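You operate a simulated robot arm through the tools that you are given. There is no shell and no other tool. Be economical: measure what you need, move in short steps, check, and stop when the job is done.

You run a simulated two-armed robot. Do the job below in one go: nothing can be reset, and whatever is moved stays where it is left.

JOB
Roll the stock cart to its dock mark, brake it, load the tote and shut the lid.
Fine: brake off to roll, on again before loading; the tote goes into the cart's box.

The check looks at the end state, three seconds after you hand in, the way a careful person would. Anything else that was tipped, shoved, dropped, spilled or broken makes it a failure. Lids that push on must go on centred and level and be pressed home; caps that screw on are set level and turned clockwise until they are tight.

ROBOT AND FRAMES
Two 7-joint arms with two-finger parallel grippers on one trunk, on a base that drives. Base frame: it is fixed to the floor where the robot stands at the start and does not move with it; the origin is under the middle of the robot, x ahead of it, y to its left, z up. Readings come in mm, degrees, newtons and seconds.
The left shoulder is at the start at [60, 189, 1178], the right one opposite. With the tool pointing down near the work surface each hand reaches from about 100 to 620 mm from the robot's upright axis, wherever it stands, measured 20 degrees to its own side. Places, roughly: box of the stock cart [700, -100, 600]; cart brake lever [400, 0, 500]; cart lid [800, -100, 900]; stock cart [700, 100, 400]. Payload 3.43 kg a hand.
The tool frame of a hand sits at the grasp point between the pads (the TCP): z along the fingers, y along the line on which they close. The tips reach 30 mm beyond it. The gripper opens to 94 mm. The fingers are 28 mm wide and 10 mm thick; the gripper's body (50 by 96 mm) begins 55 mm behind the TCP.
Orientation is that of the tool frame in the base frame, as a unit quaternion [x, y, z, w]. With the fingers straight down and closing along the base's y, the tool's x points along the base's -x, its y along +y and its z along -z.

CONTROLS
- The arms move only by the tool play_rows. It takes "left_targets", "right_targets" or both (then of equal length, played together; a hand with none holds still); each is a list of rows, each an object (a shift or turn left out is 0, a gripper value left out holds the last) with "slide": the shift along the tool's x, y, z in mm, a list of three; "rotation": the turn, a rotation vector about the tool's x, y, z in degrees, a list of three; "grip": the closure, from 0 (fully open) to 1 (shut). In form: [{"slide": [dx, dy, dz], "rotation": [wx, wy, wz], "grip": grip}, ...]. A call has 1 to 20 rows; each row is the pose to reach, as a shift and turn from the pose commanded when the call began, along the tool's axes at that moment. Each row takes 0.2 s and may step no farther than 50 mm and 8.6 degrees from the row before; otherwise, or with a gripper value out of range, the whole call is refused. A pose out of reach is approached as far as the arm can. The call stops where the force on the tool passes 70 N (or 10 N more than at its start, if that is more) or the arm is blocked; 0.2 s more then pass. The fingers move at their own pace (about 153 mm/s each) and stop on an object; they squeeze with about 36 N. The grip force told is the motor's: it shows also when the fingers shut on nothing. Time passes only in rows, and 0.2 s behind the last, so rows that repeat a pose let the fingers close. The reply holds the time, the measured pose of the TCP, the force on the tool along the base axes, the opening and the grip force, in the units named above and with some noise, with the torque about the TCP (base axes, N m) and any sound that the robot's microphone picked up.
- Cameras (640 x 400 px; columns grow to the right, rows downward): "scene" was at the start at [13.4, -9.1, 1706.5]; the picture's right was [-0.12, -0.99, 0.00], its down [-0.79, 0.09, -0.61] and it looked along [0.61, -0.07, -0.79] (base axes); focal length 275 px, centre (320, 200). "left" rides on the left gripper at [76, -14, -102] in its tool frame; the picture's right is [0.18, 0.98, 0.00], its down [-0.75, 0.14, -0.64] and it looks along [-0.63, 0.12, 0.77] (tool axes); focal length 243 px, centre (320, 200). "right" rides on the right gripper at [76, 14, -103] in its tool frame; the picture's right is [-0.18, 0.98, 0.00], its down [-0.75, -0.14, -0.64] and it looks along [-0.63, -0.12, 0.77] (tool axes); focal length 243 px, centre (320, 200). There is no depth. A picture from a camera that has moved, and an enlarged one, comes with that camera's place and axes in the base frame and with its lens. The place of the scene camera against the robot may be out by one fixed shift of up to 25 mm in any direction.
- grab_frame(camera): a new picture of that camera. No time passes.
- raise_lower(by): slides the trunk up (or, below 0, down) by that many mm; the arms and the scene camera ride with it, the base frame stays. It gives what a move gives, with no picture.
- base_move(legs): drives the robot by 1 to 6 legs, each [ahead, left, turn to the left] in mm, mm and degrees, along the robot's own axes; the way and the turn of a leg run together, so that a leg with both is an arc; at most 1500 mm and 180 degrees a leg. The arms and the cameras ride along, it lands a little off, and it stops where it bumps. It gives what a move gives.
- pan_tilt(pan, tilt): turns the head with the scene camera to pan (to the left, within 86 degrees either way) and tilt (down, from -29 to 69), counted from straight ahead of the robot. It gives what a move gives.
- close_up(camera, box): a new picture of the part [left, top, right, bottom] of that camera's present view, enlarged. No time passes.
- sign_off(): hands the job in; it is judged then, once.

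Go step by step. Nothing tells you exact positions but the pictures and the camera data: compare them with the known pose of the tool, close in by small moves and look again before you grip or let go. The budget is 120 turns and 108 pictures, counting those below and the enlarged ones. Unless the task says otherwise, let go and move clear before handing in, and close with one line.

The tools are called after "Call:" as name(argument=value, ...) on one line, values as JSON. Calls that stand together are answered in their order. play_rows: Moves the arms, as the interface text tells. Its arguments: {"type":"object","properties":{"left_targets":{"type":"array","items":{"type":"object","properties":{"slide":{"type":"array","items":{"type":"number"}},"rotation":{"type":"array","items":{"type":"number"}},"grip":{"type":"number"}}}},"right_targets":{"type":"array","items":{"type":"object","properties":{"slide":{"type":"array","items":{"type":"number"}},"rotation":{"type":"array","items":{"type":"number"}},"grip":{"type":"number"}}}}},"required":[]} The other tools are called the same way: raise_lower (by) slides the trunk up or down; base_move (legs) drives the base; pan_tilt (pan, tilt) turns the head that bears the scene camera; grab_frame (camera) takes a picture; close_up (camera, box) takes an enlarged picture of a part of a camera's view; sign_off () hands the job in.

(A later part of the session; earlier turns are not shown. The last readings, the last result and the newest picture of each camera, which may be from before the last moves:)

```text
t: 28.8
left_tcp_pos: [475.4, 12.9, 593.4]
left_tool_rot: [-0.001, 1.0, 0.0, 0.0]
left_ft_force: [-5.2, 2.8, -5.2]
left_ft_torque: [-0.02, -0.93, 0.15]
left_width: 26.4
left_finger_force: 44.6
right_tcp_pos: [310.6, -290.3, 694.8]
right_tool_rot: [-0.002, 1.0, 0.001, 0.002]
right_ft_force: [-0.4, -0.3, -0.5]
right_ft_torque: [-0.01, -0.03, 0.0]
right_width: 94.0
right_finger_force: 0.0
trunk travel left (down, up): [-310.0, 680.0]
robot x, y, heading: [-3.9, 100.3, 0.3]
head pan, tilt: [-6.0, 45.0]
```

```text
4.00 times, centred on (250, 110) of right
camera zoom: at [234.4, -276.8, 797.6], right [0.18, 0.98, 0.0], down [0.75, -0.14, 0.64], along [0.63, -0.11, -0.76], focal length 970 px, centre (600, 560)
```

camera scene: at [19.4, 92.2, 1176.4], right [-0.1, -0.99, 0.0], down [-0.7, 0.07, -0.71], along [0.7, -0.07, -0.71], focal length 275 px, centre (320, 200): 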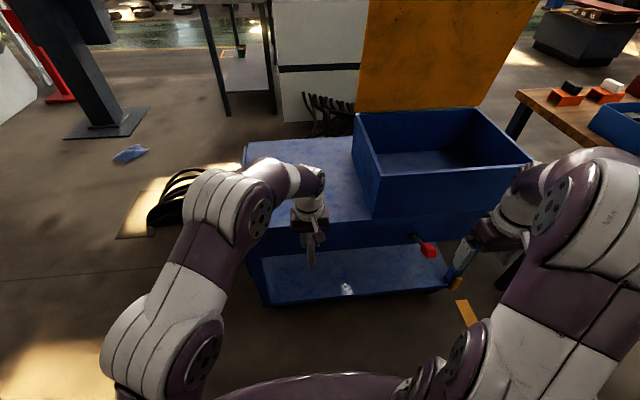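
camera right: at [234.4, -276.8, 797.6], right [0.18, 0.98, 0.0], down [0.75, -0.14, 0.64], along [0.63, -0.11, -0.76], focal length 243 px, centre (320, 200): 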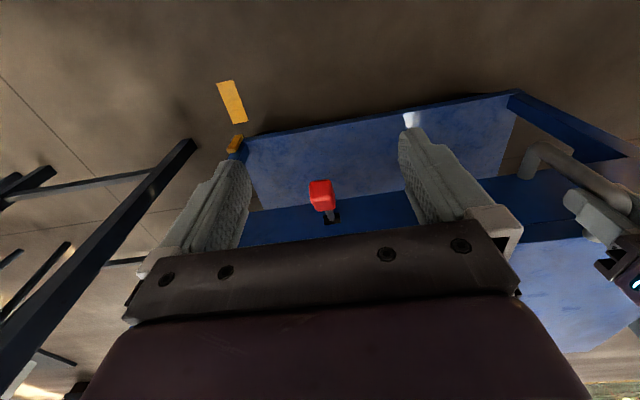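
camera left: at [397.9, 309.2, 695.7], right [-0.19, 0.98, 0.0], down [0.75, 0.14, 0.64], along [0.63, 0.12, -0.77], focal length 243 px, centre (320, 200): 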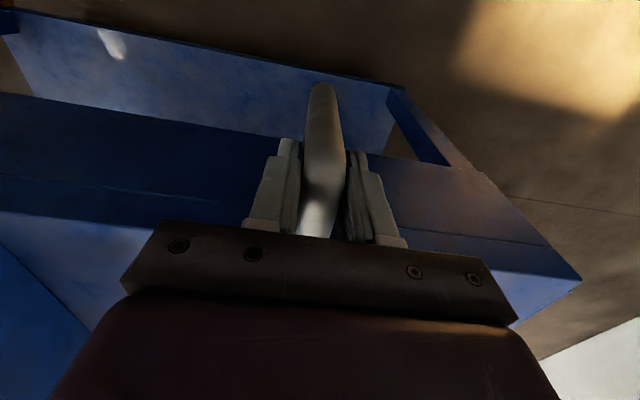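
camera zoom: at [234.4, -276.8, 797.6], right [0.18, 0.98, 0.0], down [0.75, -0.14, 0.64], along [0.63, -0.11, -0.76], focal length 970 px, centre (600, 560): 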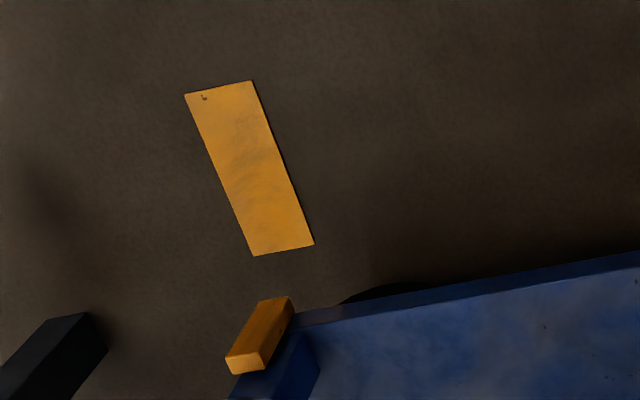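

The strip is centred at y≈-599 and the pointer is near -580. I'll move 18 mm more, then release and drive right for a parallax-free view.

Call:
play_rows(left_targets=[{"slide": [0, -6, 0]}, {"slide": [0, -12, 0]}, {"slide": [0, -16, 0]}, {"slide": [0, -18, 0]}, {"slide": [0, -18, 0]}, {"slide": [0, -18, 0], "grip": 0.7}, {"slide": [0, -18, 0], "grip": 0.3}, {"slide": [0, -18, 0], "grip": 0}, {"slide": [0, -18, -40]}, {"slide": [0, -18, -85]}, {"slide": [40, -18, -100]}, {"slide": [85, -18, -110]}, {"slide": [130, -18, -120]}])

Call:
base_move(legs=[[0, -340, 0]])

Call:
grab_frame(camera="right")

Call:
grab_frame(camera="scene")

```text
t: 31.6
left_tcp_pos: [336.6, 6.2, 687.4]
left_tool_rot: [-0.001, 1.0, 0.001, 0.001]
left_ft_force: [-0.4, 0.4, 0.2]
left_ft_torque: [0.02, -0.02, 0.01]
left_width: 94.1
left_finger_force: 0.0
left hand out of reach, approached as far as the arm can: row 3, 4, 5, 6, 7, 8, 9, 10, 11, 12, 13
right_tcp_pos: [311.4, -291.1, 695.8]
right_tool_rot: [-0.002, 1.0, 0.001, 0.002]
right_ft_force: [0.1, -0.6, 0.3]
right_ft_torque: [0.0, -0.03, 0.0]
right_width: 94.1
right_finger_force: 0.0
trunk travel left (down, up): [-310.0, 680.0]
robot x, y, heading: [-1.5, 102.8, 0.0]
head pan, tilt: [-6.0, 45.0]
```

```text
t: 33.9
left_tcp_pos: [337.7, -341.2, 686.7]
left_tool_rot: [0.0, 1.0, 0.001, 0.001]
left_ft_force: [-0.1, 0.1, 0.0]
left_ft_torque: [-0.01, 0.02, 0.01]
left_width: 94.1
left_finger_force: 0.0
right_tcp_pos: [309.9, -637.6, 696.5]
right_tool_rot: [-0.002, 1.0, 0.001, 0.002]
right_ft_force: [0.4, -1.2, -1.0]
right_ft_torque: [0.0, -0.01, 0.03]
right_width: 94.1
right_finger_force: 0.2
trunk travel left (down, up): [-310.0, 680.0]
robot x, y, heading: [0.5, -247.3, 0.1]
head pan, tilt: [-6.0, 45.0]
```

```text
70 pictures are left
camera right: at [234.7, -624.5, 797.4], right [0.18, 0.98, 0.0], down [0.75, -0.14, 0.64], along [0.63, -0.11, -0.77], focal length 243 px, centre (320, 200)
```

right: 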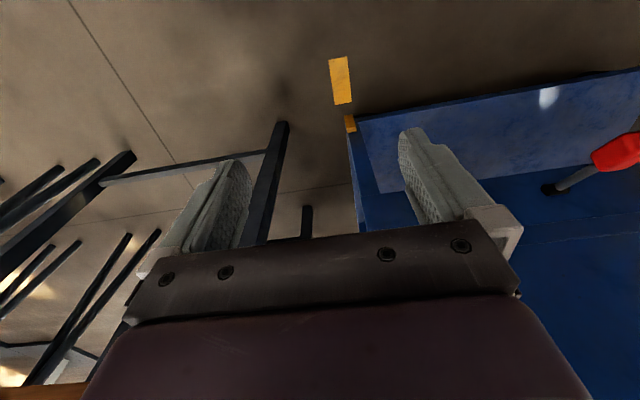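

```text
69 pictures are left
camera scene: at [19.9, -255.6, 1176.4], right [-0.1, -0.99, 0.0], down [-0.7, 0.07, -0.71], along [0.7, -0.07, -0.71], focal length 275 px, centre (320, 200)
```

scene: 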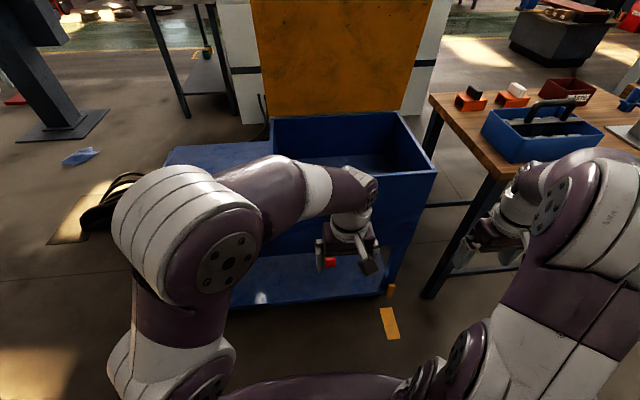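

Call:
close_up(camera="right", box=[290, 40, 410, 140])

```text
4.00 times, centred on (350, 90) of right
camera zoom: at [234.7, -624.5, 797.4], right [0.18, 0.98, 0.0], down [0.75, -0.14, 0.64], along [0.63, -0.11, -0.77], focal length 970 px, centre (200, 640)
```

zoom: 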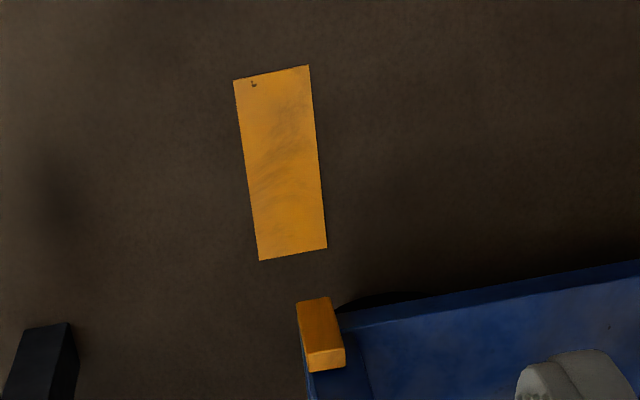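

The pointer is at y≈-591.5 and the strip centre at -599, so 7 mm remain. I'll regrip the handle with the left hand.

Call:
play_rows(left_targets=[{"slide": [0, 45, 0]}, {"slide": [0, 90, 0]}, {"slide": [0, 135, 0]}, {"slide": [0, 180, 0]}, {"slide": [0, 225, 0]}, {"slide": [0, 270, 0]}, {"slide": [-15, 310, 0]}, {"slide": [-50, 340, 0]}, {"slide": [-90, 345, 10]}, {"slide": [-135, 345, 30]}])

Call:
grab_frame(camera="left")

```text
t: 36.0
left_tcp_pos: [474.2, 6.0, 656.5]
left_tool_rot: [-0.001, 1.0, -0.001, -0.001]
left_ft_force: [-0.4, -0.3, -0.3]
left_ft_torque: [-0.04, 0.02, -0.01]
left_width: 94.1
left_finger_force: 0.1
right_tcp_pos: [311.3, -637.6, 696.4]
right_tool_rot: [-0.002, 1.0, 0.002, 0.001]
right_ft_force: [0.2, 0.2, 0.2]
right_ft_torque: [-0.02, 0.02, -0.02]
right_width: 94.0
right_finger_force: 0.0
trunk travel left (down, up): [-310.0, 680.0]
robot x, y, heading: [0.8, -247.6, 0.2]
head pan, tilt: [-6.0, 45.0]
```

```text
67 pictures are left
camera left: at [397.5, -9.2, 759.8], right [-0.19, 0.98, 0.0], down [0.75, 0.14, 0.64], along [0.63, 0.12, -0.77], focal length 243 px, centre (320, 200)
```

left: 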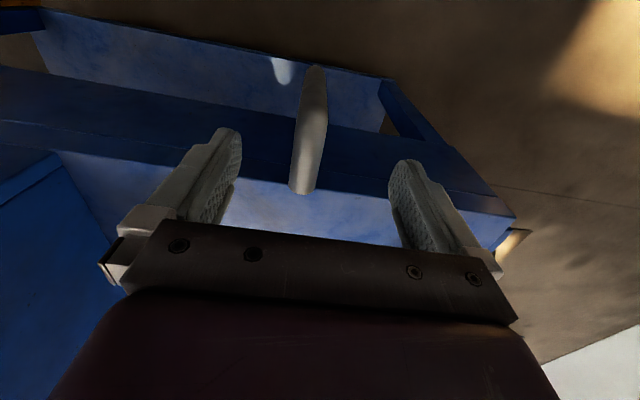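

Call:
play_rows(left_targets=[{"slide": [0, -7, 30]}, {"slide": [0, -7, 64]}, {"slide": [0, -7, 64], "grip": 0.6}, {"slide": [0, -7, 64], "grip": 1}, {"slide": [0, -7, 64], "grip": 1}, {"slide": [0, -7, 64], "grip": 1}])

Call:
close_up(camera="right", box=[290, 40, 410, 140])

```text
t: 37.5
left_tcp_pos: [472.0, -1.5, 594.5]
left_tool_rot: [0.0, 1.0, -0.001, 0.001]
left_ft_force: [-0.5, 4.7, -1.8]
left_ft_torque: [0.13, -1.02, 0.32]
left_width: 26.4
left_finger_force: 45.4
right_tcp_pos: [310.4, -637.1, 695.3]
right_tool_rot: [-0.002, 1.0, 0.0, 0.002]
right_ft_force: [-0.9, -0.2, -0.3]
right_ft_torque: [0.0, 0.0, -0.02]
right_width: 93.7
right_finger_force: 0.0
trunk travel left (down, up): [-310.0, 680.0]
robot x, y, heading: [-0.5, -244.4, -0.0]
head pan, tilt: [-6.0, 45.0]
```

```text
4.00 times, centred on (350, 90) of right
camera zoom: at [234.7, -623.8, 797.7], right [0.18, 0.98, 0.0], down [0.75, -0.14, 0.64], along [0.63, -0.11, -0.76], focal length 970 px, centre (200, 640)
```

zoom: 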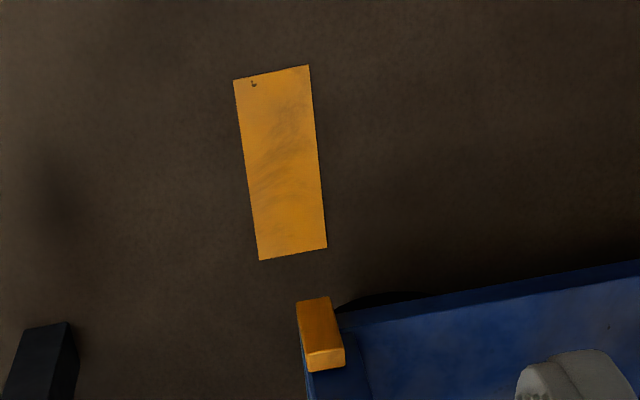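

Call:
play_rows(left_targets=[{"slide": [0, -3, 0]}, {"slide": [0, -6, 0]}, {"slide": [0, -7.5, 0]}, {"slide": [0, -7.5, 0]}])

Call:
close_up(camera="right", box=[290, 40, 410, 140])

```text
t: 38.5
left_tcp_pos: [472.8, -9.4, 593.9]
left_tool_rot: [-0.001, 1.0, 0.0, 0.001]
left_ft_force: [3.5, 23.7, 10.8]
left_ft_torque: [0.05, 1.34, 0.09]
left_width: 26.3
left_finger_force: 44.8
right_tcp_pos: [310.7, -637.3, 695.9]
right_tool_rot: [-0.002, 1.0, 0.001, 0.002]
right_ft_force: [0.5, -0.2, -1.0]
right_ft_torque: [0.02, 0.03, 0.03]
right_width: 93.9
right_finger_force: 0.2
trunk travel left (down, up): [-310.0, 680.0]
robot x, y, heading: [4.1, -244.5, -0.1]
head pan, tilt: [-6.0, 45.0]
```

```text
4.00 times, centred on (350, 90) of right
camera zoom: at [234.7, -622.7, 798.4], right [0.18, 0.98, 0.0], down [0.75, -0.14, 0.64], along [0.63, -0.12, -0.76], focal length 970 px, centre (200, 640)
```

zoom: 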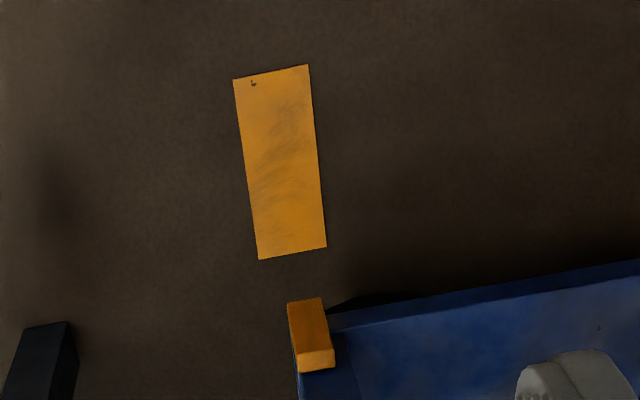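

The pointer is now aligned with the strip. While the left hand holds the cart, I'll bring the right hand over the lever to set the brake.

Call:
play_rows(right_targets=[{"slide": [0, 45, 0]}, {"slide": [0, 90, 0]}, {"slide": [0, 135, 0]}, {"slide": [0, 180, 0]}, {"slide": [-20, 220, 0]}, {"slide": [-40, 260, 0]}, {"slide": [-75, 290, 0]}, {"slide": [-112, 306, 20]}, {"slide": [-112, 306, 50]}])

Call:
grab_frame(camera="right")

```text
t: 40.5
left_tcp_pos: [472.7, -8.6, 594.1]
left_tool_rot: [0.0, 1.0, 0.0, 0.003]
left_ft_force: [6.1, 37.5, 18.7]
left_ft_torque: [0.03, 0.93, 0.21]
left_width: 26.4
left_finger_force: 45.2
right_tcp_pos: [422.2, -327.6, 647.8]
right_tool_rot: [-0.001, 1.0, 0.001, 0.003]
right_ft_force: [0.2, -0.3, 0.0]
right_ft_torque: [-0.02, 0.02, 0.02]
right_width: 93.7
right_finger_force: 0.1
trunk travel left (down, up): [-310.0, 680.0]
robot x, y, heading: [2.1, -242.3, 0.1]
head pan, tilt: [-6.0, 45.0]
```

```text
64 pictures are left
camera right: at [345.2, -314.4, 750.3], right [0.18, 0.98, 0.0], down [0.75, -0.14, 0.65], along [0.63, -0.12, -0.76], focal length 243 px, centre (320, 200)
```

right: 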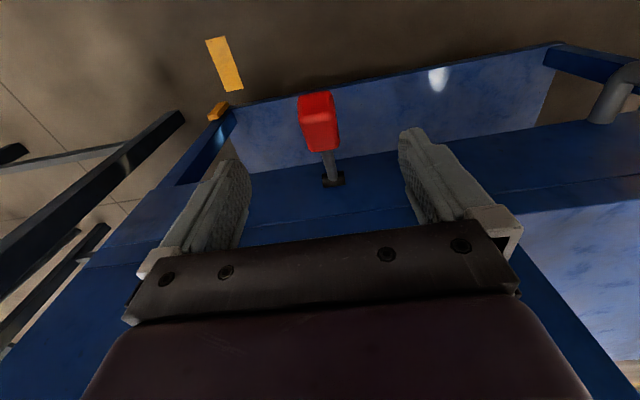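

The left hand feels a side load of 37 N, so I'll ease it a little and recheck the mark.

Call:
play_rows(left_targets=[{"slide": [0, 1, 0]}, {"slide": [0, 2, 0]}, {"slide": [0, 2, 0]}])

Call:
close_up(camera="right", box=[160, 20, 300, 130])

Call:
grab_frame(camera="scene")

```text
t: 41.2
left_tcp_pos: [472.7, -8.8, 595.5]
left_tool_rot: [0.0, 1.0, 0.0, 0.002]
left_ft_force: [5.1, 26.0, 21.8]
left_ft_torque: [-0.04, 0.37, 0.21]
left_width: 26.8
left_finger_force: 44.8
right_tcp_pos: [419.3, -328.2, 649.1]
right_tool_rot: [-0.001, 1.0, 0.0, 0.003]
right_ft_force: [0.2, -0.1, 0.4]
right_ft_torque: [-0.03, -0.02, 0.01]
right_width: 94.0
right_finger_force: 0.1
trunk travel left (down, up): [-310.0, 680.0]
robot x, y, heading: [-1.6, -244.5, 0.1]
head pan, tilt: [-6.0, 45.0]
```

```text
3.64 times, centred on (230, 75) of right
camera zoom: at [344.7, -315.8, 750.6], right [0.18, 0.98, 0.0], down [0.75, -0.14, 0.65], along [0.63, -0.12, -0.76], focal length 882 px, centre (647, 654)
```

zoom: 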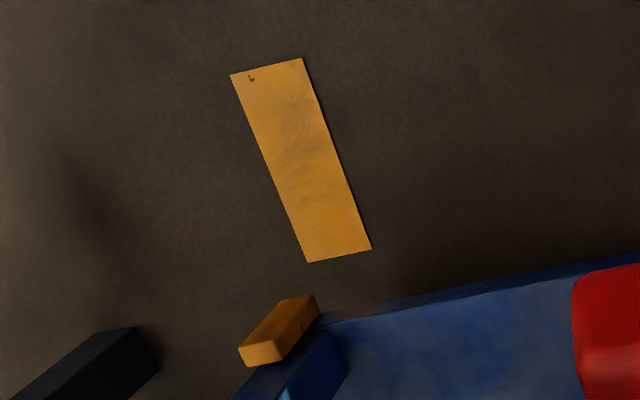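

```text
62 pictures are left
camera scene: at [18.5, -253.8, 1176.5], right [-0.1, -0.99, 0.0], down [-0.7, 0.07, -0.71], along [0.7, -0.07, -0.71], focal length 275 px, centre (320, 200)
```

scene: 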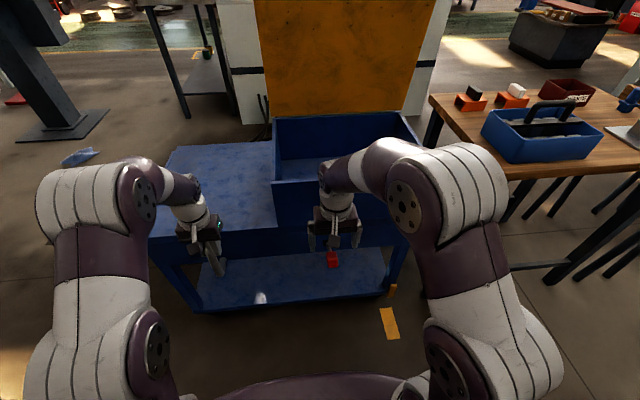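

Call:
play_rows(left_targets=[{"slide": [0, 1, 0]}, {"slide": [0, 2, 0]}, {"slide": [0, 2, 0]}, {"slide": [0, 2, 0]}, {"slide": [0, 2, 0]}, {"slide": [0, 2, 0]}], right_targets=[{"slide": [-2, -2, 40], "grip": 0.2}, {"slide": [-3, -3, 86], "grip": 0.2}, {"slide": [-3, -3, 86], "grip": 0.6}, {"slide": [-3, -3, 86], "grip": 0.8}, {"slide": [-3, -3, 86], "grip": 1}, {"slide": [-3, -3, 86], "grip": 1}])

Call:
grab_frame(camera="right")

```text
t: 42.5
left_tcp_pos: [472.6, -7.9, 593.3]
left_tool_rot: [0.0, 1.0, -0.002, 0.0]
left_ft_force: [3.2, 2.8, -0.8]
left_ft_torque: [0.42, 0.36, 0.14]
left_width: 26.4
left_finger_force: 45.0
right_tcp_pos: [425.4, -328.6, 562.7]
right_tool_rot: [-0.002, 1.0, 0.004, 0.002]
right_ft_force: [-6.7, 6.7, 6.8]
right_ft_torque: [-0.24, -0.31, -0.1]
right_width: 32.2
right_finger_force: 44.9
trunk travel left (down, up): [-310.0, 680.0]
robot x, y, heading: [1.0, -246.0, 0.0]
head pan, tilt: [-6.0, 45.0]
stopped in row 6 (right hand): the force on the tool passed its limit at 76 N (the readings are from after the stop); the commanded pose is now the measured one
```

```text
61 pictures are left
camera right: at [348.2, -315.3, 664.8], right [0.18, 0.98, 0.01], down [0.75, -0.14, 0.65], along [0.64, -0.11, -0.76], focal length 243 px, centre (320, 200)
```

right: 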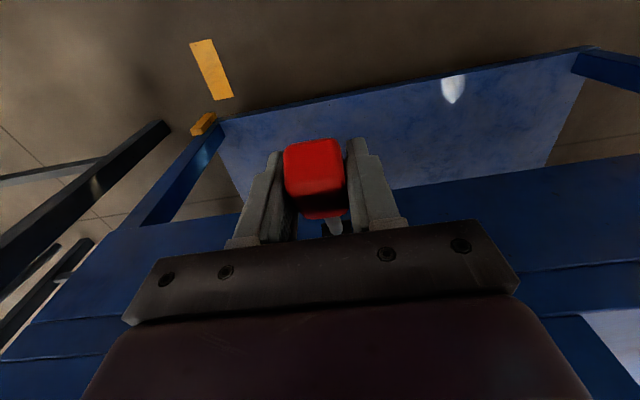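

I'll swing the lever down along its arc to its original position, with the brake on.

Call:
play_rows(right_targets=[{"slide": [6.3, 0, 11.2]}, {"slide": [11.6, 0, 24.3]}, {"slide": [15.1, 0, 38.1]}, {"slide": [16.5, 0, 52.2]}, {"slide": [16, 0, 66.3]}, {"slide": [13.6, 0, 80.3]}, {"slide": [9.2, 0, 93.8]}, {"slide": [3, 0, 106.5]}, {"slide": [-1, 0, 112]}, {"slide": [-2.8, 0, 115.4]}, {"slide": [-2.8, 0, 115.4]}])

Call:
grab_frame(camera="right")

```text
t: 44.9
left_tcp_pos: [472.8, -8.0, 594.6]
left_tool_rot: [-0.001, 1.0, -0.004, 0.001]
left_ft_force: [2.8, 5.6, -5.7]
left_ft_torque: [0.04, -0.62, 0.16]
left_width: 26.3
left_finger_force: 45.0
right_tcp_pos: [427.7, -328.2, 447.4]
right_tool_rot: [-0.002, 1.0, 0.003, 0.003]
right_ft_force: [-12.6, 10.0, 4.5]
right_ft_torque: [-1.17, -1.3, 0.26]
right_width: 32.4
right_finger_force: 45.0
trunk travel left (down, up): [-310.0, 680.0]
robot x, y, heading: [0.8, -244.3, -0.1]
head pan, tilt: [-6.0, 45.0]
```

```text
60 pictures are left
camera right: at [351.7, -315.1, 548.9], right [0.18, 0.98, 0.01], down [0.75, -0.14, 0.65], along [0.64, -0.11, -0.76], focal length 243 px, centre (320, 200)
```

right: 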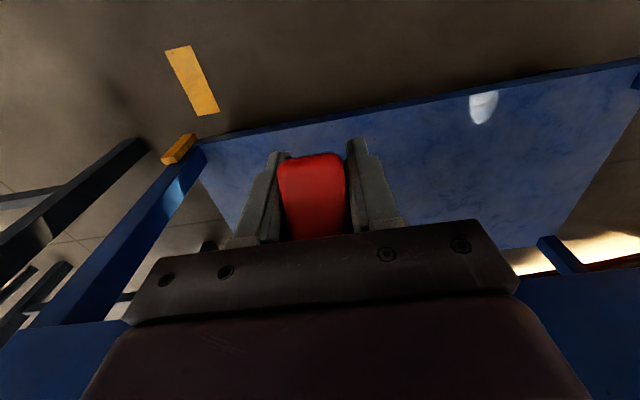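

The lever is back at its original angle. I'll release it, then test the brake with a small push on the handle.

Call:
play_rows(right_targets=[{"slide": [0, 0, 0], "grip": 0.8}, {"slide": [0, 0, 0], "grip": 0.3}, {"slide": [0, 0, 0], "grip": 0.2}, {"slide": [0, 0, -40], "grip": 0.1}, {"slide": [20, 0, -80], "grip": 0}, {"slide": [50, 0, -120]}, {"slide": [90, 0, -145]}, {"slide": [105, -20, -180]}, {"slide": [105, -40, -220]}, {"slide": [105, -40, -250]}])

Call:
play_rows(left_targets=[{"slide": [0, 2, 0]}, {"slide": [0, 4, 0]}, {"slide": [0, 4, 0]}])

Call:
grab_frame(camera="right")

```text
t: 47.1
left_tcp_pos: [472.1, -8.7, 593.2]
left_tool_rot: [-0.001, 1.0, -0.003, 0.001]
left_ft_force: [-5.5, 16.0, 1.2]
left_ft_torque: [0.09, 0.19, 0.14]
left_width: 26.3
left_finger_force: 45.1
right_tcp_pos: [324.6, -370.6, 698.4]
right_tool_rot: [-0.002, 1.0, 0.002, 0.002]
right_ft_force: [-0.7, -0.2, -0.7]
right_ft_torque: [-0.03, 0.02, 0.02]
right_width: 93.9
right_finger_force: 0.0
trunk travel left (down, up): [-310.0, 680.0]
robot x, y, heading: [-0.3, -242.0, 0.1]
head pan, tilt: [-6.0, 45.0]
```

```text
t: 47.9
left_tcp_pos: [473.8, -8.6, 592.8]
left_tool_rot: [0.001, 1.0, -0.002, 0.0]
left_ft_force: [-5.6, -23.1, -5.4]
left_ft_torque: [0.14, -1.31, 0.38]
left_width: 26.5
left_finger_force: 45.0
right_tcp_pos: [323.6, -374.0, 698.4]
right_tool_rot: [-0.001, 1.0, 0.005, 0.002]
right_ft_force: [0.1, -0.1, 0.1]
right_ft_torque: [-0.04, 0.0, 0.02]
right_width: 94.0
right_finger_force: 0.0
trunk travel left (down, up): [-310.0, 680.0]
robot x, y, heading: [6.2, -245.1, -0.0]
head pan, tilt: [-6.0, 45.0]
```

```text
59 pictures are left
camera right: at [247.4, -360.3, 799.1], right [0.18, 0.98, 0.01], down [0.75, -0.15, 0.64], along [0.64, -0.11, -0.76], focal length 243 px, centre (320, 200)
```

right: 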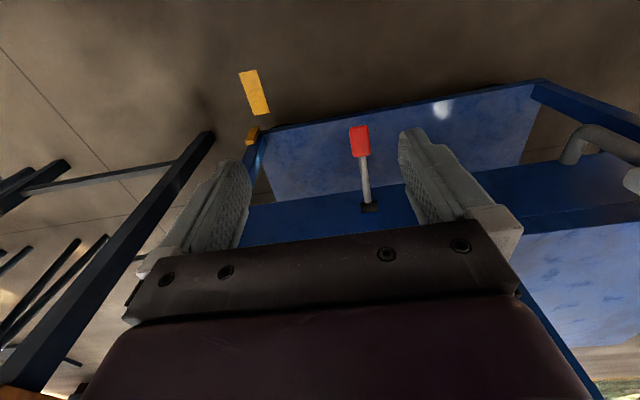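

The cart holds under load, so the brake is on. I'll release the handle, retreat the left hand, raise the trunk and look at the tote.

Call:
play_rows(left_targets=[{"slide": [0, -3, 0]}, {"slide": [0, -3, 0], "grip": 0.7}, {"slide": [0, -3, 0], "grip": 0.2}, {"slide": [0, -3, 0], "grip": 0}, {"slide": [0, -3, -45]}, {"slide": [0, -3, -90]}, {"slide": [45, -3, -100]}, {"slide": [90, -3, -100]}, {"slide": [135, -3, -100]}, {"slide": [170, 10, -100]}])

Call:
raise_lower(by=300)

Call:
pan_tilt(pan=-40, tilt=40)

Call:
grab_frame(camera="scene")

Call:
grab_frame(camera="right")

```text
t: 50.1
left_tcp_pos: [302.7, 6.1, 697.5]
left_tool_rot: [0.0, 1.0, -0.002, 0.0]
left_ft_force: [-0.5, 0.3, 0.2]
left_ft_torque: [-0.02, -0.02, 0.03]
left_width: 94.3
left_finger_force: 0.1
left hand out of reach, approached as far as the arm can: row 6
right_tcp_pos: [323.5, -372.0, 698.4]
right_tool_rot: [-0.002, 1.0, 0.004, 0.003]
right_ft_force: [0.3, 0.1, -0.5]
right_ft_torque: [-0.03, 0.01, 0.0]
right_width: 93.9
right_finger_force: 0.0
trunk travel left (down, up): [-310.0, 680.0]
robot x, y, heading: [-2.1, -244.4, 0.1]
head pan, tilt: [-6.0, 45.0]
```

```text
t: 53.1
left_tcp_pos: [304.5, 5.7, 996.2]
left_tool_rot: [-0.001, 1.0, -0.002, 0.002]
left_ft_force: [0.4, 0.2, 0.3]
left_ft_torque: [-0.04, -0.03, 0.02]
left_width: 94.1
left_finger_force: 0.0
right_tcp_pos: [324.0, -370.9, 997.1]
right_tool_rot: [-0.001, 1.0, 0.003, 0.002]
right_ft_force: [0.4, 0.0, -0.7]
right_ft_torque: [-0.03, -0.03, 0.0]
right_width: 94.0
right_finger_force: 0.0
trunk travel left (down, up): [-610.0, 380.0]
robot x, y, heading: [3.4, -246.5, 0.3]
head pan, tilt: [-6.0, 45.0]
```

```text
t: 54.1
left_tcp_pos: [303.8, 5.7, 996.5]
left_tool_rot: [-0.001, 1.0, -0.002, 0.0]
left_ft_force: [-0.6, 0.4, 0.0]
left_ft_torque: [-0.01, 0.01, 0.01]
left_width: 93.8
left_finger_force: 0.1
right_tcp_pos: [323.9, -370.3, 997.3]
right_tool_rot: [-0.001, 1.0, 0.004, 0.002]
right_ft_force: [0.2, 0.2, 0.2]
right_ft_torque: [-0.01, -0.01, -0.01]
right_width: 94.3
right_finger_force: 0.0
trunk travel left (down, up): [-610.0, 380.0]
robot x, y, heading: [-0.6, -248.4, 0.1]
head pan, tilt: [-40.0, 40.0]
```

```text
58 pictures are left
camera scene: at [4.3, -300.7, 1483.7], right [-0.64, -0.77, 0.0], down [-0.49, 0.41, -0.77], along [0.59, -0.49, -0.64], focal length 275 px, centre (320, 200)
```

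scene: 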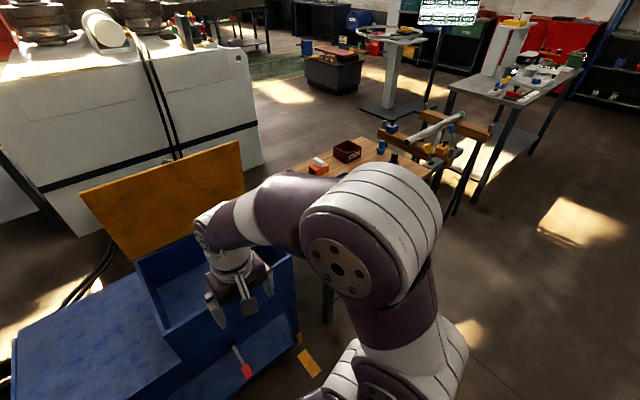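

```text
57 pictures are left
camera right: at [247.8, -358.3, 1099.3], right [0.18, 0.98, 0.01], down [0.75, -0.14, 0.65], along [0.64, -0.11, -0.76], focal length 243 px, centre (320, 200)
```

right: 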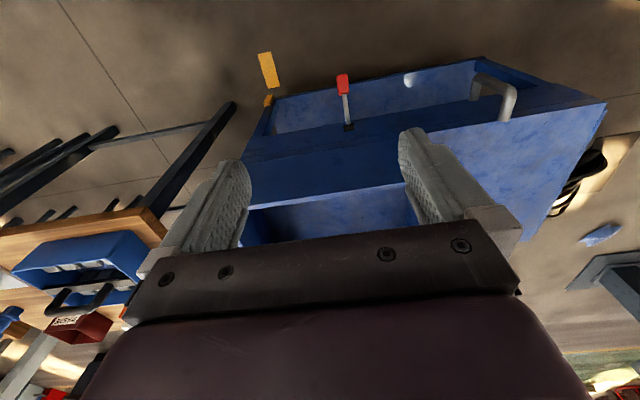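

I'll drive right to face the bench with the tote.

Call:
base_move(legs=[[0, -540, 0]])

Call:
pan_tilt(pan=-10, tilt=45)

Call:
grab_frame(camera="scene")

Call:
grab_frame(camera="right")

Call:
grab_frame(camera="left")

```text
t: 57.1
left_tcp_pos: [303.7, -524.4, 996.2]
left_tool_rot: [0.005, 1.0, -0.002, 0.0]
left_ft_force: [0.8, 0.4, -0.6]
left_ft_torque: [0.0, -0.01, 0.03]
left_width: 94.0
left_finger_force: 0.0
right_tcp_pos: [321.4, -902.4, 997.1]
right_tool_rot: [0.003, 1.0, 0.003, 0.002]
right_ft_force: [0.5, -0.7, 0.0]
right_ft_torque: [0.01, -0.01, 0.01]
right_width: 93.9
right_finger_force: 0.0
trunk travel left (down, up): [-610.0, 380.0]
robot x, y, heading: [5.0, -772.2, -0.4]
head pan, tilt: [-40.0, 40.0]
```

```text
t: 58.1
left_tcp_pos: [304.5, -523.5, 997.5]
left_tool_rot: [0.004, 1.0, -0.003, 0.001]
left_ft_force: [0.2, 0.5, 0.1]
left_ft_torque: [0.02, -0.01, 0.0]
left_width: 93.8
left_finger_force: 0.0
right_tcp_pos: [320.7, -901.5, 997.3]
right_tool_rot: [0.003, 1.0, 0.005, 0.002]
right_ft_force: [0.3, 0.4, -0.3]
right_ft_torque: [0.02, -0.01, -0.01]
right_width: 94.1
right_finger_force: 0.0
trunk travel left (down, up): [-610.0, 380.0]
robot x, y, heading: [-0.9, -771.9, -0.4]
head pan, tilt: [-10.0, 45.0]
```

```text
56 pictures are left
camera scene: at [17.0, -787.6, 1476.4], right [-0.18, -0.98, 0.0], down [-0.7, 0.13, -0.71], along [0.7, -0.13, -0.71], focal length 275 px, centre (320, 200)
```

scene: 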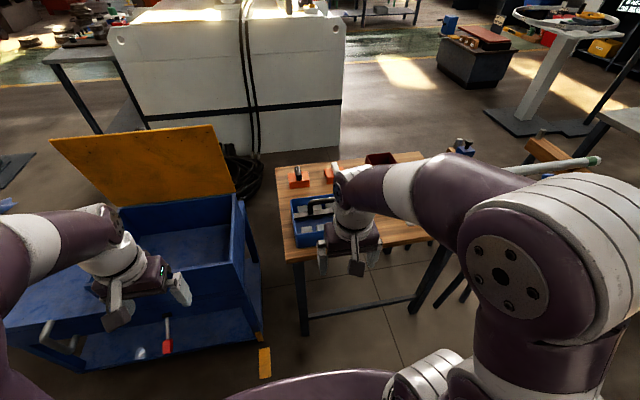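

```text
55 pictures are left
camera right: at [244.7, -888.0, 1099.3], right [0.19, 0.98, 0.01], down [0.75, -0.15, 0.65], along [0.63, -0.12, -0.76], focal length 243 px, centre (320, 200)
```

right: 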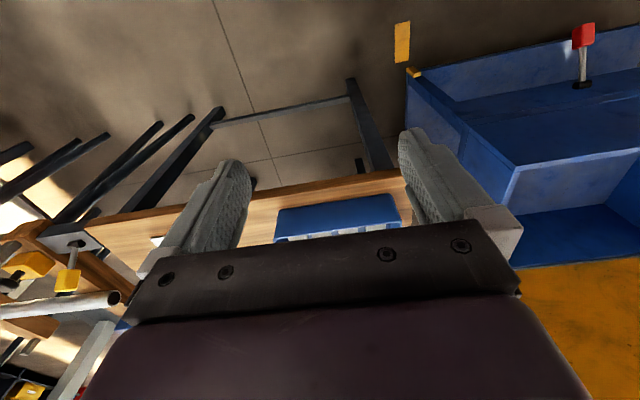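

```text
54 pictures are left
camera left: at [228.0, -537.5, 1099.8], right [-0.18, 0.98, -0.01], down [0.75, 0.14, 0.64], along [0.63, 0.11, -0.77], focal length 243 px, centre (320, 200)
```

left: 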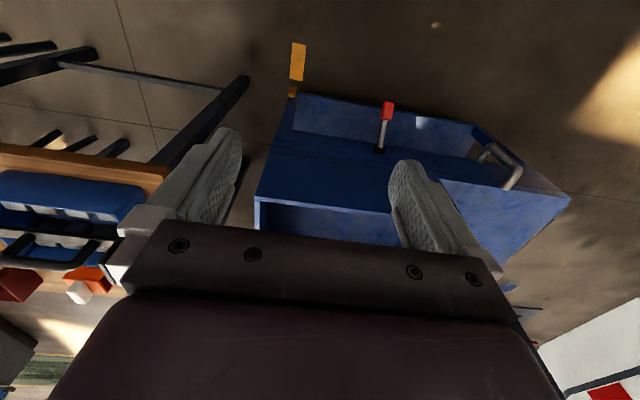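

Call:
play_rows(right_targets=[{"slide": [0, -45, 0]}, {"slide": [0, -90, 0]}, {"slide": [0, -135, 0]}, {"slide": [0, -180, 0]}, {"slide": [0, -220, 0]}])

Call:
close_up(camera="scene", box=[240, 130, 460, 290])

Call:
grab_frame(camera="right")

```text
t: 59.3
left_tcp_pos: [304.7, -524.7, 996.7]
left_tool_rot: [0.004, 1.0, -0.003, 0.002]
left_ft_force: [0.0, -0.5, 0.4]
left_ft_torque: [0.02, -0.02, 0.02]
left_width: 93.9
left_finger_force: 0.1
right_tcp_pos: [319.9, -1123.7, 992.5]
right_tool_rot: [0.004, 1.0, 0.004, 0.003]
right_ft_force: [0.3, 1.0, -0.6]
right_ft_torque: [0.02, 0.0, 0.02]
right_width: 93.9
right_finger_force: 0.0
trunk travel left (down, up): [-610.0, 380.0]
robot x, y, heading: [-2.3, -776.8, -0.7]
head pan, tilt: [-10.0, 45.0]
```

```text
2.50 times, centred on (350, 210) of scene
camera zoom: at [17.3, -788.5, 1476.4], right [-0.18, -0.98, 0.0], down [-0.7, 0.13, -0.71], along [0.7, -0.13, -0.71], focal length 688 px, centre (245, 175)
```

zoom: 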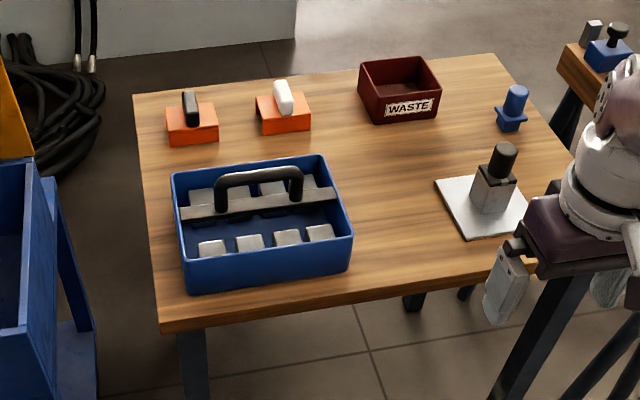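

```text
52 pictures are left
camera right: at [243.7, -1109.5, 1095.3], right [0.19, 0.98, 0.01], down [0.75, -0.15, 0.64], along [0.63, -0.12, -0.76], focal length 243 px, centre (320, 200)
```

right: 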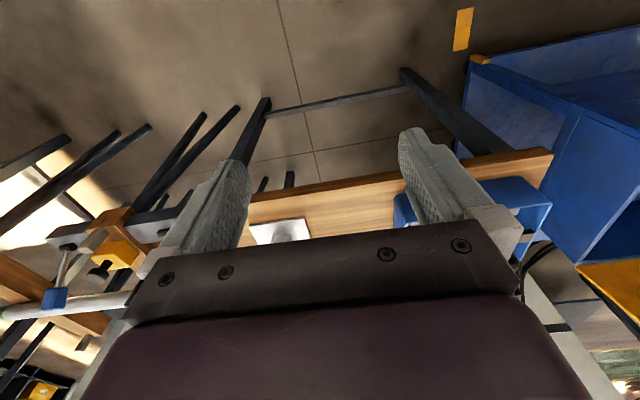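

The tote's arch handle runs along y near [624,-920,855], with the bench top at z≈733. The fingers must close along x, so I'll turn the right hand by 90° and drive a bit ahead.

Call:
play_rows(right_targets=[{"slide": [0, 30, -20], "rotation": [0, 0, -8.2]}, {"slide": [0, 60, -40], "rotation": [0, 0, -16.4]}, {"slide": [0, 90, -50], "rotation": [0, 0, -24.6]}, {"slide": [0, 110, -50], "rotation": [0, 0, -32.8]}, {"slide": [0, 130, -50], "rotation": [0, 0, -41]}, {"slide": [0, 150, -50], "rotation": [0, 0, -49.2]}, {"slide": [0, 160, -50], "rotation": [0, 0, -57.4]}, {"slide": [0, 160, -50], "rotation": [0, 0, -65.6]}, {"slide": [0, 160, -50], "rotation": [0, 0, -73.8]}, {"slide": [0, 160, -50], "rotation": [0, 0, -82]}, {"slide": [0, 160, -50], "rotation": [0, 0, -90]}])

Call:
base_move(legs=[[100, 0, 0]])

Call:
grab_frame(camera="scene")

Call:
grab_frame(camera="right")

```text
t: 61.7
left_tcp_pos: [303.2, -523.8, 996.4]
left_tool_rot: [0.004, 1.0, -0.002, 0.0]
left_ft_force: [0.6, 0.0, 0.8]
left_ft_torque: [0.02, 0.0, 0.02]
left_width: 93.8
left_finger_force: 0.1
right_tcp_pos: [318.5, -961.1, 1027.0]
right_tool_rot: [-0.681, 0.733, 0.001, 0.004]
right_ft_force: [1.3, -0.1, 0.3]
right_ft_torque: [0.01, -0.01, 0.02]
right_width: 94.0
right_finger_force: 0.0
right hand out of reach, approached as far as the arm can: row 2, 3, 4, 5, 6, 7, 8, 9, 10, 11
trunk travel left (down, up): [-610.0, 380.0]
robot x, y, heading: [-4.2, -772.5, -0.5]
head pan, tilt: [-10.0, 45.0]
```

```text
t: 62.9
left_tcp_pos: [406.3, -524.8, 996.2]
left_tool_rot: [0.004, 1.0, -0.002, 0.0]
left_ft_force: [0.4, 0.0, 0.0]
left_ft_torque: [0.02, 0.03, -0.01]
left_width: 94.1
left_finger_force: 0.1
right_tcp_pos: [420.9, -962.3, 1027.5]
right_tool_rot: [-0.679, 0.734, 0.001, 0.004]
right_ft_force: [0.6, 0.1, 0.5]
right_ft_torque: [0.02, 0.01, 0.0]
right_width: 93.9
right_finger_force: 0.2
trunk travel left (down, up): [-610.0, 380.0]
robot x, y, heading: [97.9, -771.6, -0.7]
head pan, tilt: [-10.0, 45.0]
```

```text
51 pictures are left
camera scene: at [119.1, -788.4, 1476.4], right [-0.18, -0.98, 0.0], down [-0.7, 0.13, -0.71], along [0.69, -0.13, -0.71], focal length 275 px, centre (320, 200)
```

scene: 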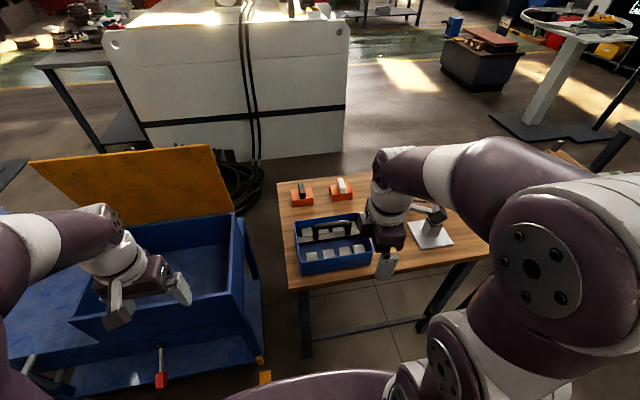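

```text
50 pictures are left
camera right: at [401.0, -1038.3, 1129.1], right [-0.97, 0.26, 0.0], down [0.19, 0.74, 0.65], along [0.17, 0.63, -0.76], focal length 243 px, centre (320, 200)
```

right: 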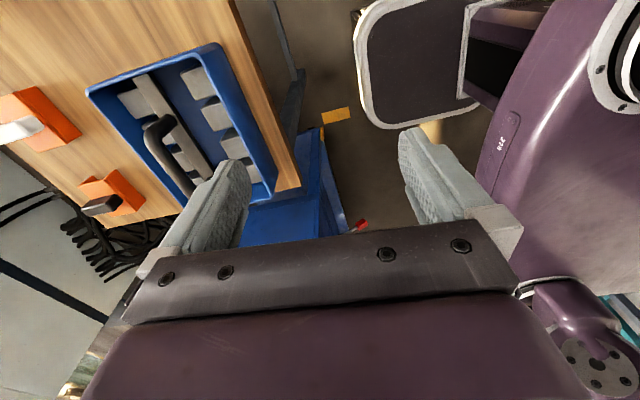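

The right hand is turned by about 86°. I'll move it above the estimated handle position and look.

Call:
play_rows(right_targets=[{"slide": [-15, -40, 10]}, {"slide": [-25, -80, 20]}, {"slide": [-40, -120, 30]}, {"slide": [-50, -155, 45]}, {"slide": [-55, -187, 60]}])

Call:
grab_frame(camera="right")

Call:
close_up(camera="scene", box=[260, 140, 460, 290])

```text
t: 64.0
left_tcp_pos: [405.7, -523.9, 996.7]
left_tool_rot: [0.005, 1.0, -0.002, 0.0]
left_ft_force: [-0.2, -0.1, -0.4]
left_ft_torque: [0.01, 0.02, 0.0]
left_width: 94.2
left_finger_force: 0.1
right_tcp_pos: [602.6, -921.3, 956.9]
right_tool_rot: [-0.679, 0.734, 0.001, 0.004]
right_ft_force: [-0.3, 0.4, 0.3]
right_ft_torque: [0.01, 0.0, -0.04]
right_width: 93.9
right_finger_force: 0.0
right hand out of reach, approached as far as the arm can: row 3, 4, 5
trunk travel left (down, up): [-610.0, 380.0]
robot x, y, heading: [100.7, -770.6, -0.2]
head pan, tilt: [-10.0, 45.0]
```

```text
49 pictures are left
camera right: at [583.0, -997.1, 1057.9], right [-0.97, 0.26, 0.0], down [0.19, 0.74, 0.65], along [0.17, 0.63, -0.76], focal length 243 px, centre (320, 200)
```

right: 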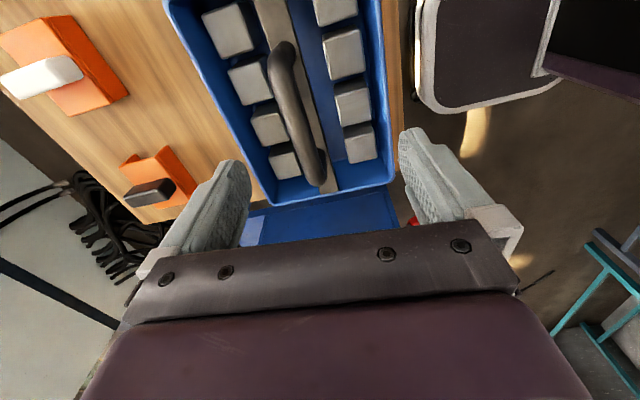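

```text
2.67 times, centred on (360, 215) of scene
camera zoom: at [119.5, -788.3, 1476.4], right [-0.18, -0.98, 0.0], down [-0.7, 0.13, -0.71], along [0.69, -0.13, -0.71], focal length 734 px, centre (213, 160)
```

zoom: 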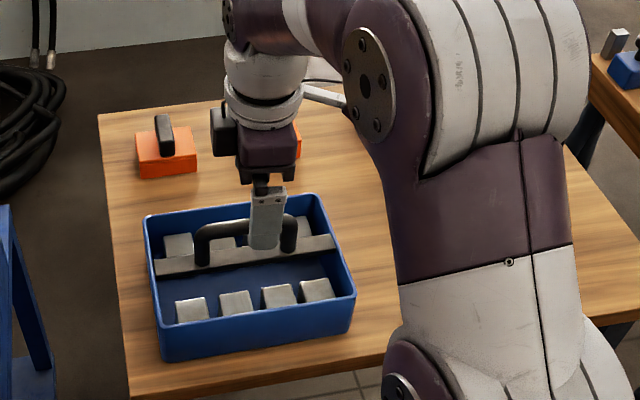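

The handle bar is along y near [623,-925,845]. I'll drive 30 mm ahead and align above it.

Call:
base_move(legs=[[30, 0, 0]])

Call:
play_rows(right_targets=[{"slide": [0, 0, 0]}, {"slide": [3, 9, 0], "rotation": [0, 0, -2]}, {"slide": [3, 9, 15], "rotation": [0, 0, -4]}])

Call:
grab_frame(camera="right")

```text
t: 64.9
left_tcp_pos: [436.3, -525.2, 996.2]
left_tool_rot: [0.004, 1.0, -0.003, 0.001]
left_ft_force: [-0.4, 0.3, -0.3]
left_ft_torque: [0.01, 0.02, -0.02]
left_width: 93.9
left_finger_force: 0.1
right_tcp_pos: [632.8, -922.1, 957.7]
right_tool_rot: [-0.68, 0.733, 0.001, 0.005]
right_ft_force: [0.8, 0.6, 0.3]
right_ft_torque: [0.0, 0.02, 0.03]
right_width: 94.0
right_finger_force: 0.1
trunk travel left (down, up): [-610.0, 380.0]
robot x, y, heading: [129.4, -774.9, -0.5]
head pan, tilt: [-10.0, 45.0]
```

```text
t: 65.7
left_tcp_pos: [436.7, -525.3, 997.0]
left_tool_rot: [0.004, 1.0, -0.002, 0.0]
left_ft_force: [0.4, -0.3, 0.0]
left_ft_torque: [-0.02, 0.01, 0.02]
left_width: 94.0
left_finger_force: 0.0
right_tcp_pos: [622.8, -924.3, 941.3]
right_tool_rot: [-0.705, 0.709, 0.001, 0.004]
right_ft_force: [0.2, 0.0, 0.2]
right_ft_torque: [0.02, 0.02, 0.0]
right_width: 94.0
right_finger_force: 0.1
trunk travel left (down, up): [-610.0, 380.0]
robot x, y, heading: [131.0, -775.1, -0.3]
head pan, tilt: [-10.0, 45.0]
```

```text
47 pictures are left
camera right: at [608.2, -1001.2, 1043.1], right [-0.98, 0.19, 0.0], down [0.14, 0.75, 0.65], along [0.13, 0.64, -0.76], focal length 243 px, centre (320, 200)
```

right: 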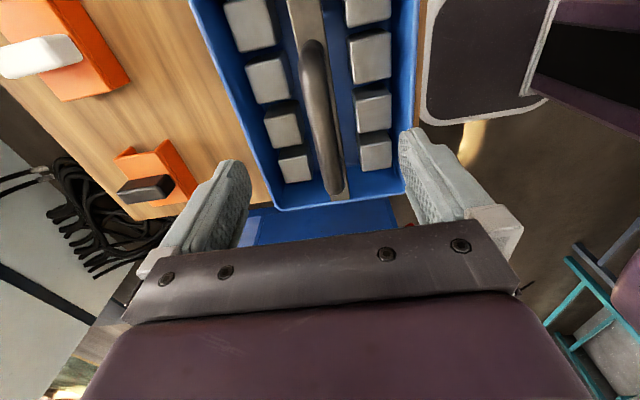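

Aligned over the handle, I'll descend and check before gripping.

Call:
play_rows(right_targets=[{"slide": [0, 0, 30]}, {"slide": [0, 0, 60]}, {"slide": [0, 0, 80]}])

Call:
grab_frame(camera="right")

Call:
close_up(camera="scene", box=[260, 140, 460, 290])

```text
t: 66.5
left_tcp_pos: [434.6, -525.1, 995.0]
left_tool_rot: [0.004, 1.0, -0.002, 0.002]
left_ft_force: [0.3, 0.2, 0.6]
left_ft_torque: [0.02, -0.01, 0.02]
left_width: 94.2
left_finger_force: 0.0
right_tcp_pos: [622.3, -924.0, 862.3]
right_tool_rot: [-0.706, 0.709, 0.0, 0.004]
right_ft_force: [0.2, -0.7, -0.3]
right_ft_torque: [0.0, -0.02, 0.01]
right_width: 94.1
right_finger_force: 0.1
trunk travel left (down, up): [-610.0, 380.0]
robot x, y, heading: [126.6, -773.7, -0.6]
head pan, tilt: [-10.0, 45.0]
```

```text
46 pictures are left
camera right: at [607.3, -1000.8, 963.2], right [-0.98, 0.19, 0.0], down [0.14, 0.75, 0.65], along [0.13, 0.64, -0.76], focal length 243 px, centre (320, 200)
```

right: 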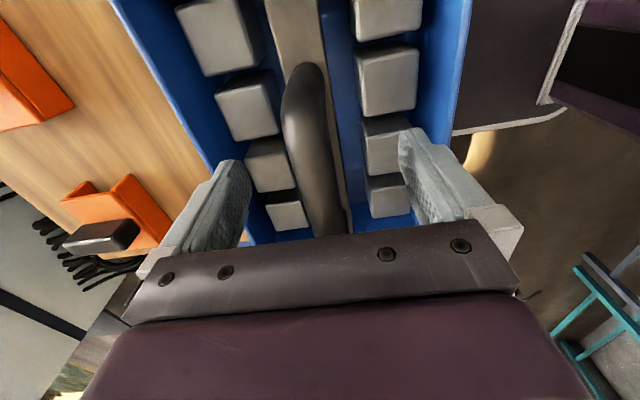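

```text
2.67 times, centred on (360, 215) of scene
camera zoom: at [149.1, -788.7, 1476.4], right [-0.18, -0.98, 0.0], down [-0.7, 0.13, -0.71], along [0.7, -0.13, -0.71], focal length 734 px, centre (213, 160)
```

zoom: 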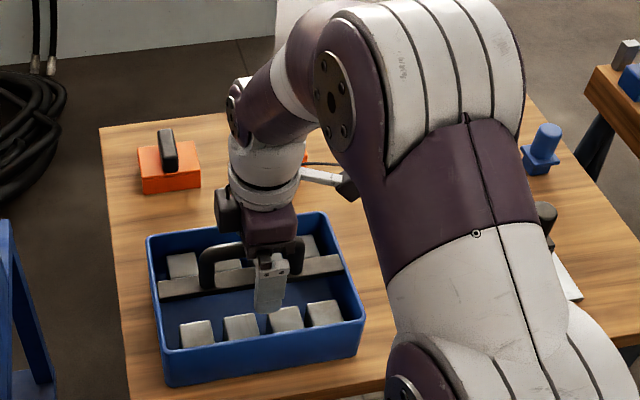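

Call:
play_rows(right_targets=[{"slide": [0, 0, 12], "grip": 0.3}, {"slide": [0, 0, 14], "grip": 0.6}, {"slide": [0, 0, 14], "grip": 0.7}, {"slide": [0, 0, 14], "grip": 1}, {"slide": [0, 0, 14], "grip": 1}])

Call:
grab_frame(camera="right")

```text
t: 67.7
left_tcp_pos: [435.7, -526.4, 996.2]
left_tool_rot: [0.005, 1.0, -0.003, 0.001]
left_ft_force: [-0.4, 0.4, -0.9]
left_ft_torque: [0.04, 0.0, -0.01]
left_width: 93.6
left_finger_force: 0.1
right_tcp_pos: [622.7, -924.4, 847.7]
right_tool_rot: [-0.705, 0.709, 0.001, 0.005]
right_ft_force: [-0.9, 0.0, 0.0]
right_ft_torque: [-0.17, 0.06, 0.2]
right_width: 23.8
right_finger_force: 35.8
trunk travel left (down, up): [-610.0, 380.0]
robot x, y, heading: [130.7, -774.7, -0.5]
head pan, tilt: [-10.0, 45.0]
```

```text
44 pictures are left
camera right: at [608.3, -1000.8, 949.7], right [-0.98, 0.19, 0.0], down [0.14, 0.75, 0.65], along [0.13, 0.64, -0.76], focal length 243 px, centre (320, 200)
```

right: 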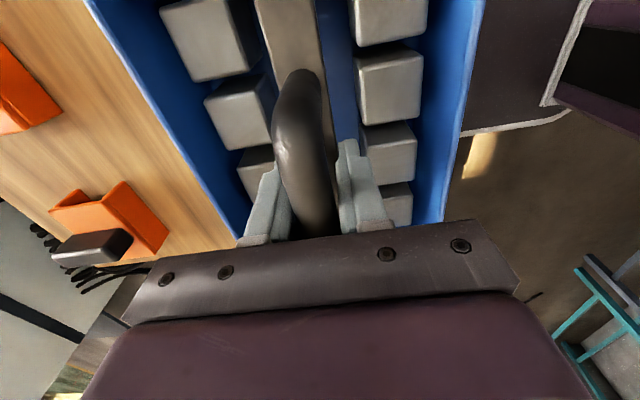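

The handle is gripped. I'll lift a little and check the level and load.

Call:
play_rows(right_targets=[{"slide": [0, 0, -10]}, {"slide": [0, 0, -20]}, {"slide": [0, 0, -35]}, {"slide": [0, 0, -50]}])

Call:
close_up(camera="scene", box=[240, 120, 460, 290])

```text
t: 68.7
left_tcp_pos: [434.9, -525.7, 996.1]
left_tool_rot: [0.004, 1.0, -0.003, 0.0]
left_ft_force: [-0.1, -0.1, -0.1]
left_ft_torque: [-0.01, -0.02, 0.01]
left_width: 93.8
left_finger_force: 0.1
right_tcp_pos: [623.2, -924.5, 897.7]
right_tool_rot: [-0.705, 0.709, 0.001, 0.004]
right_ft_force: [-0.4, -0.1, -6.8]
right_ft_torque: [-0.02, 0.0, -0.03]
right_width: 23.6
right_finger_force: 36.0
trunk travel left (down, up): [-610.0, 380.0]
robot x, y, heading: [129.9, -775.2, -0.5]
head pan, tilt: [-10.0, 45.0]
```

```text
2.35 times, centred on (350, 205) of scene
camera zoom: at [149.0, -788.7, 1476.4], right [-0.18, -0.98, 0.0], down [-0.7, 0.13, -0.71], along [0.7, -0.13, -0.71], focal length 647 px, centre (249, 188)
```

zoom: 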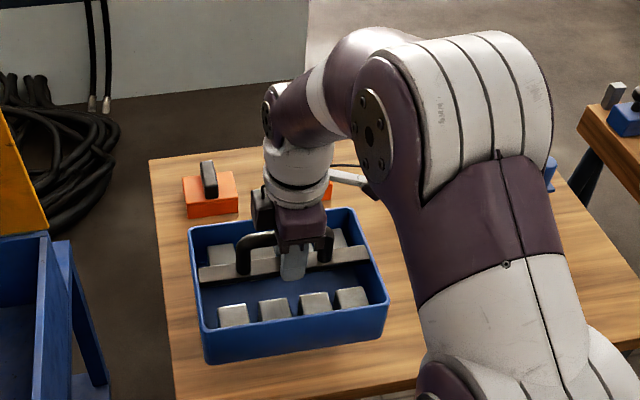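

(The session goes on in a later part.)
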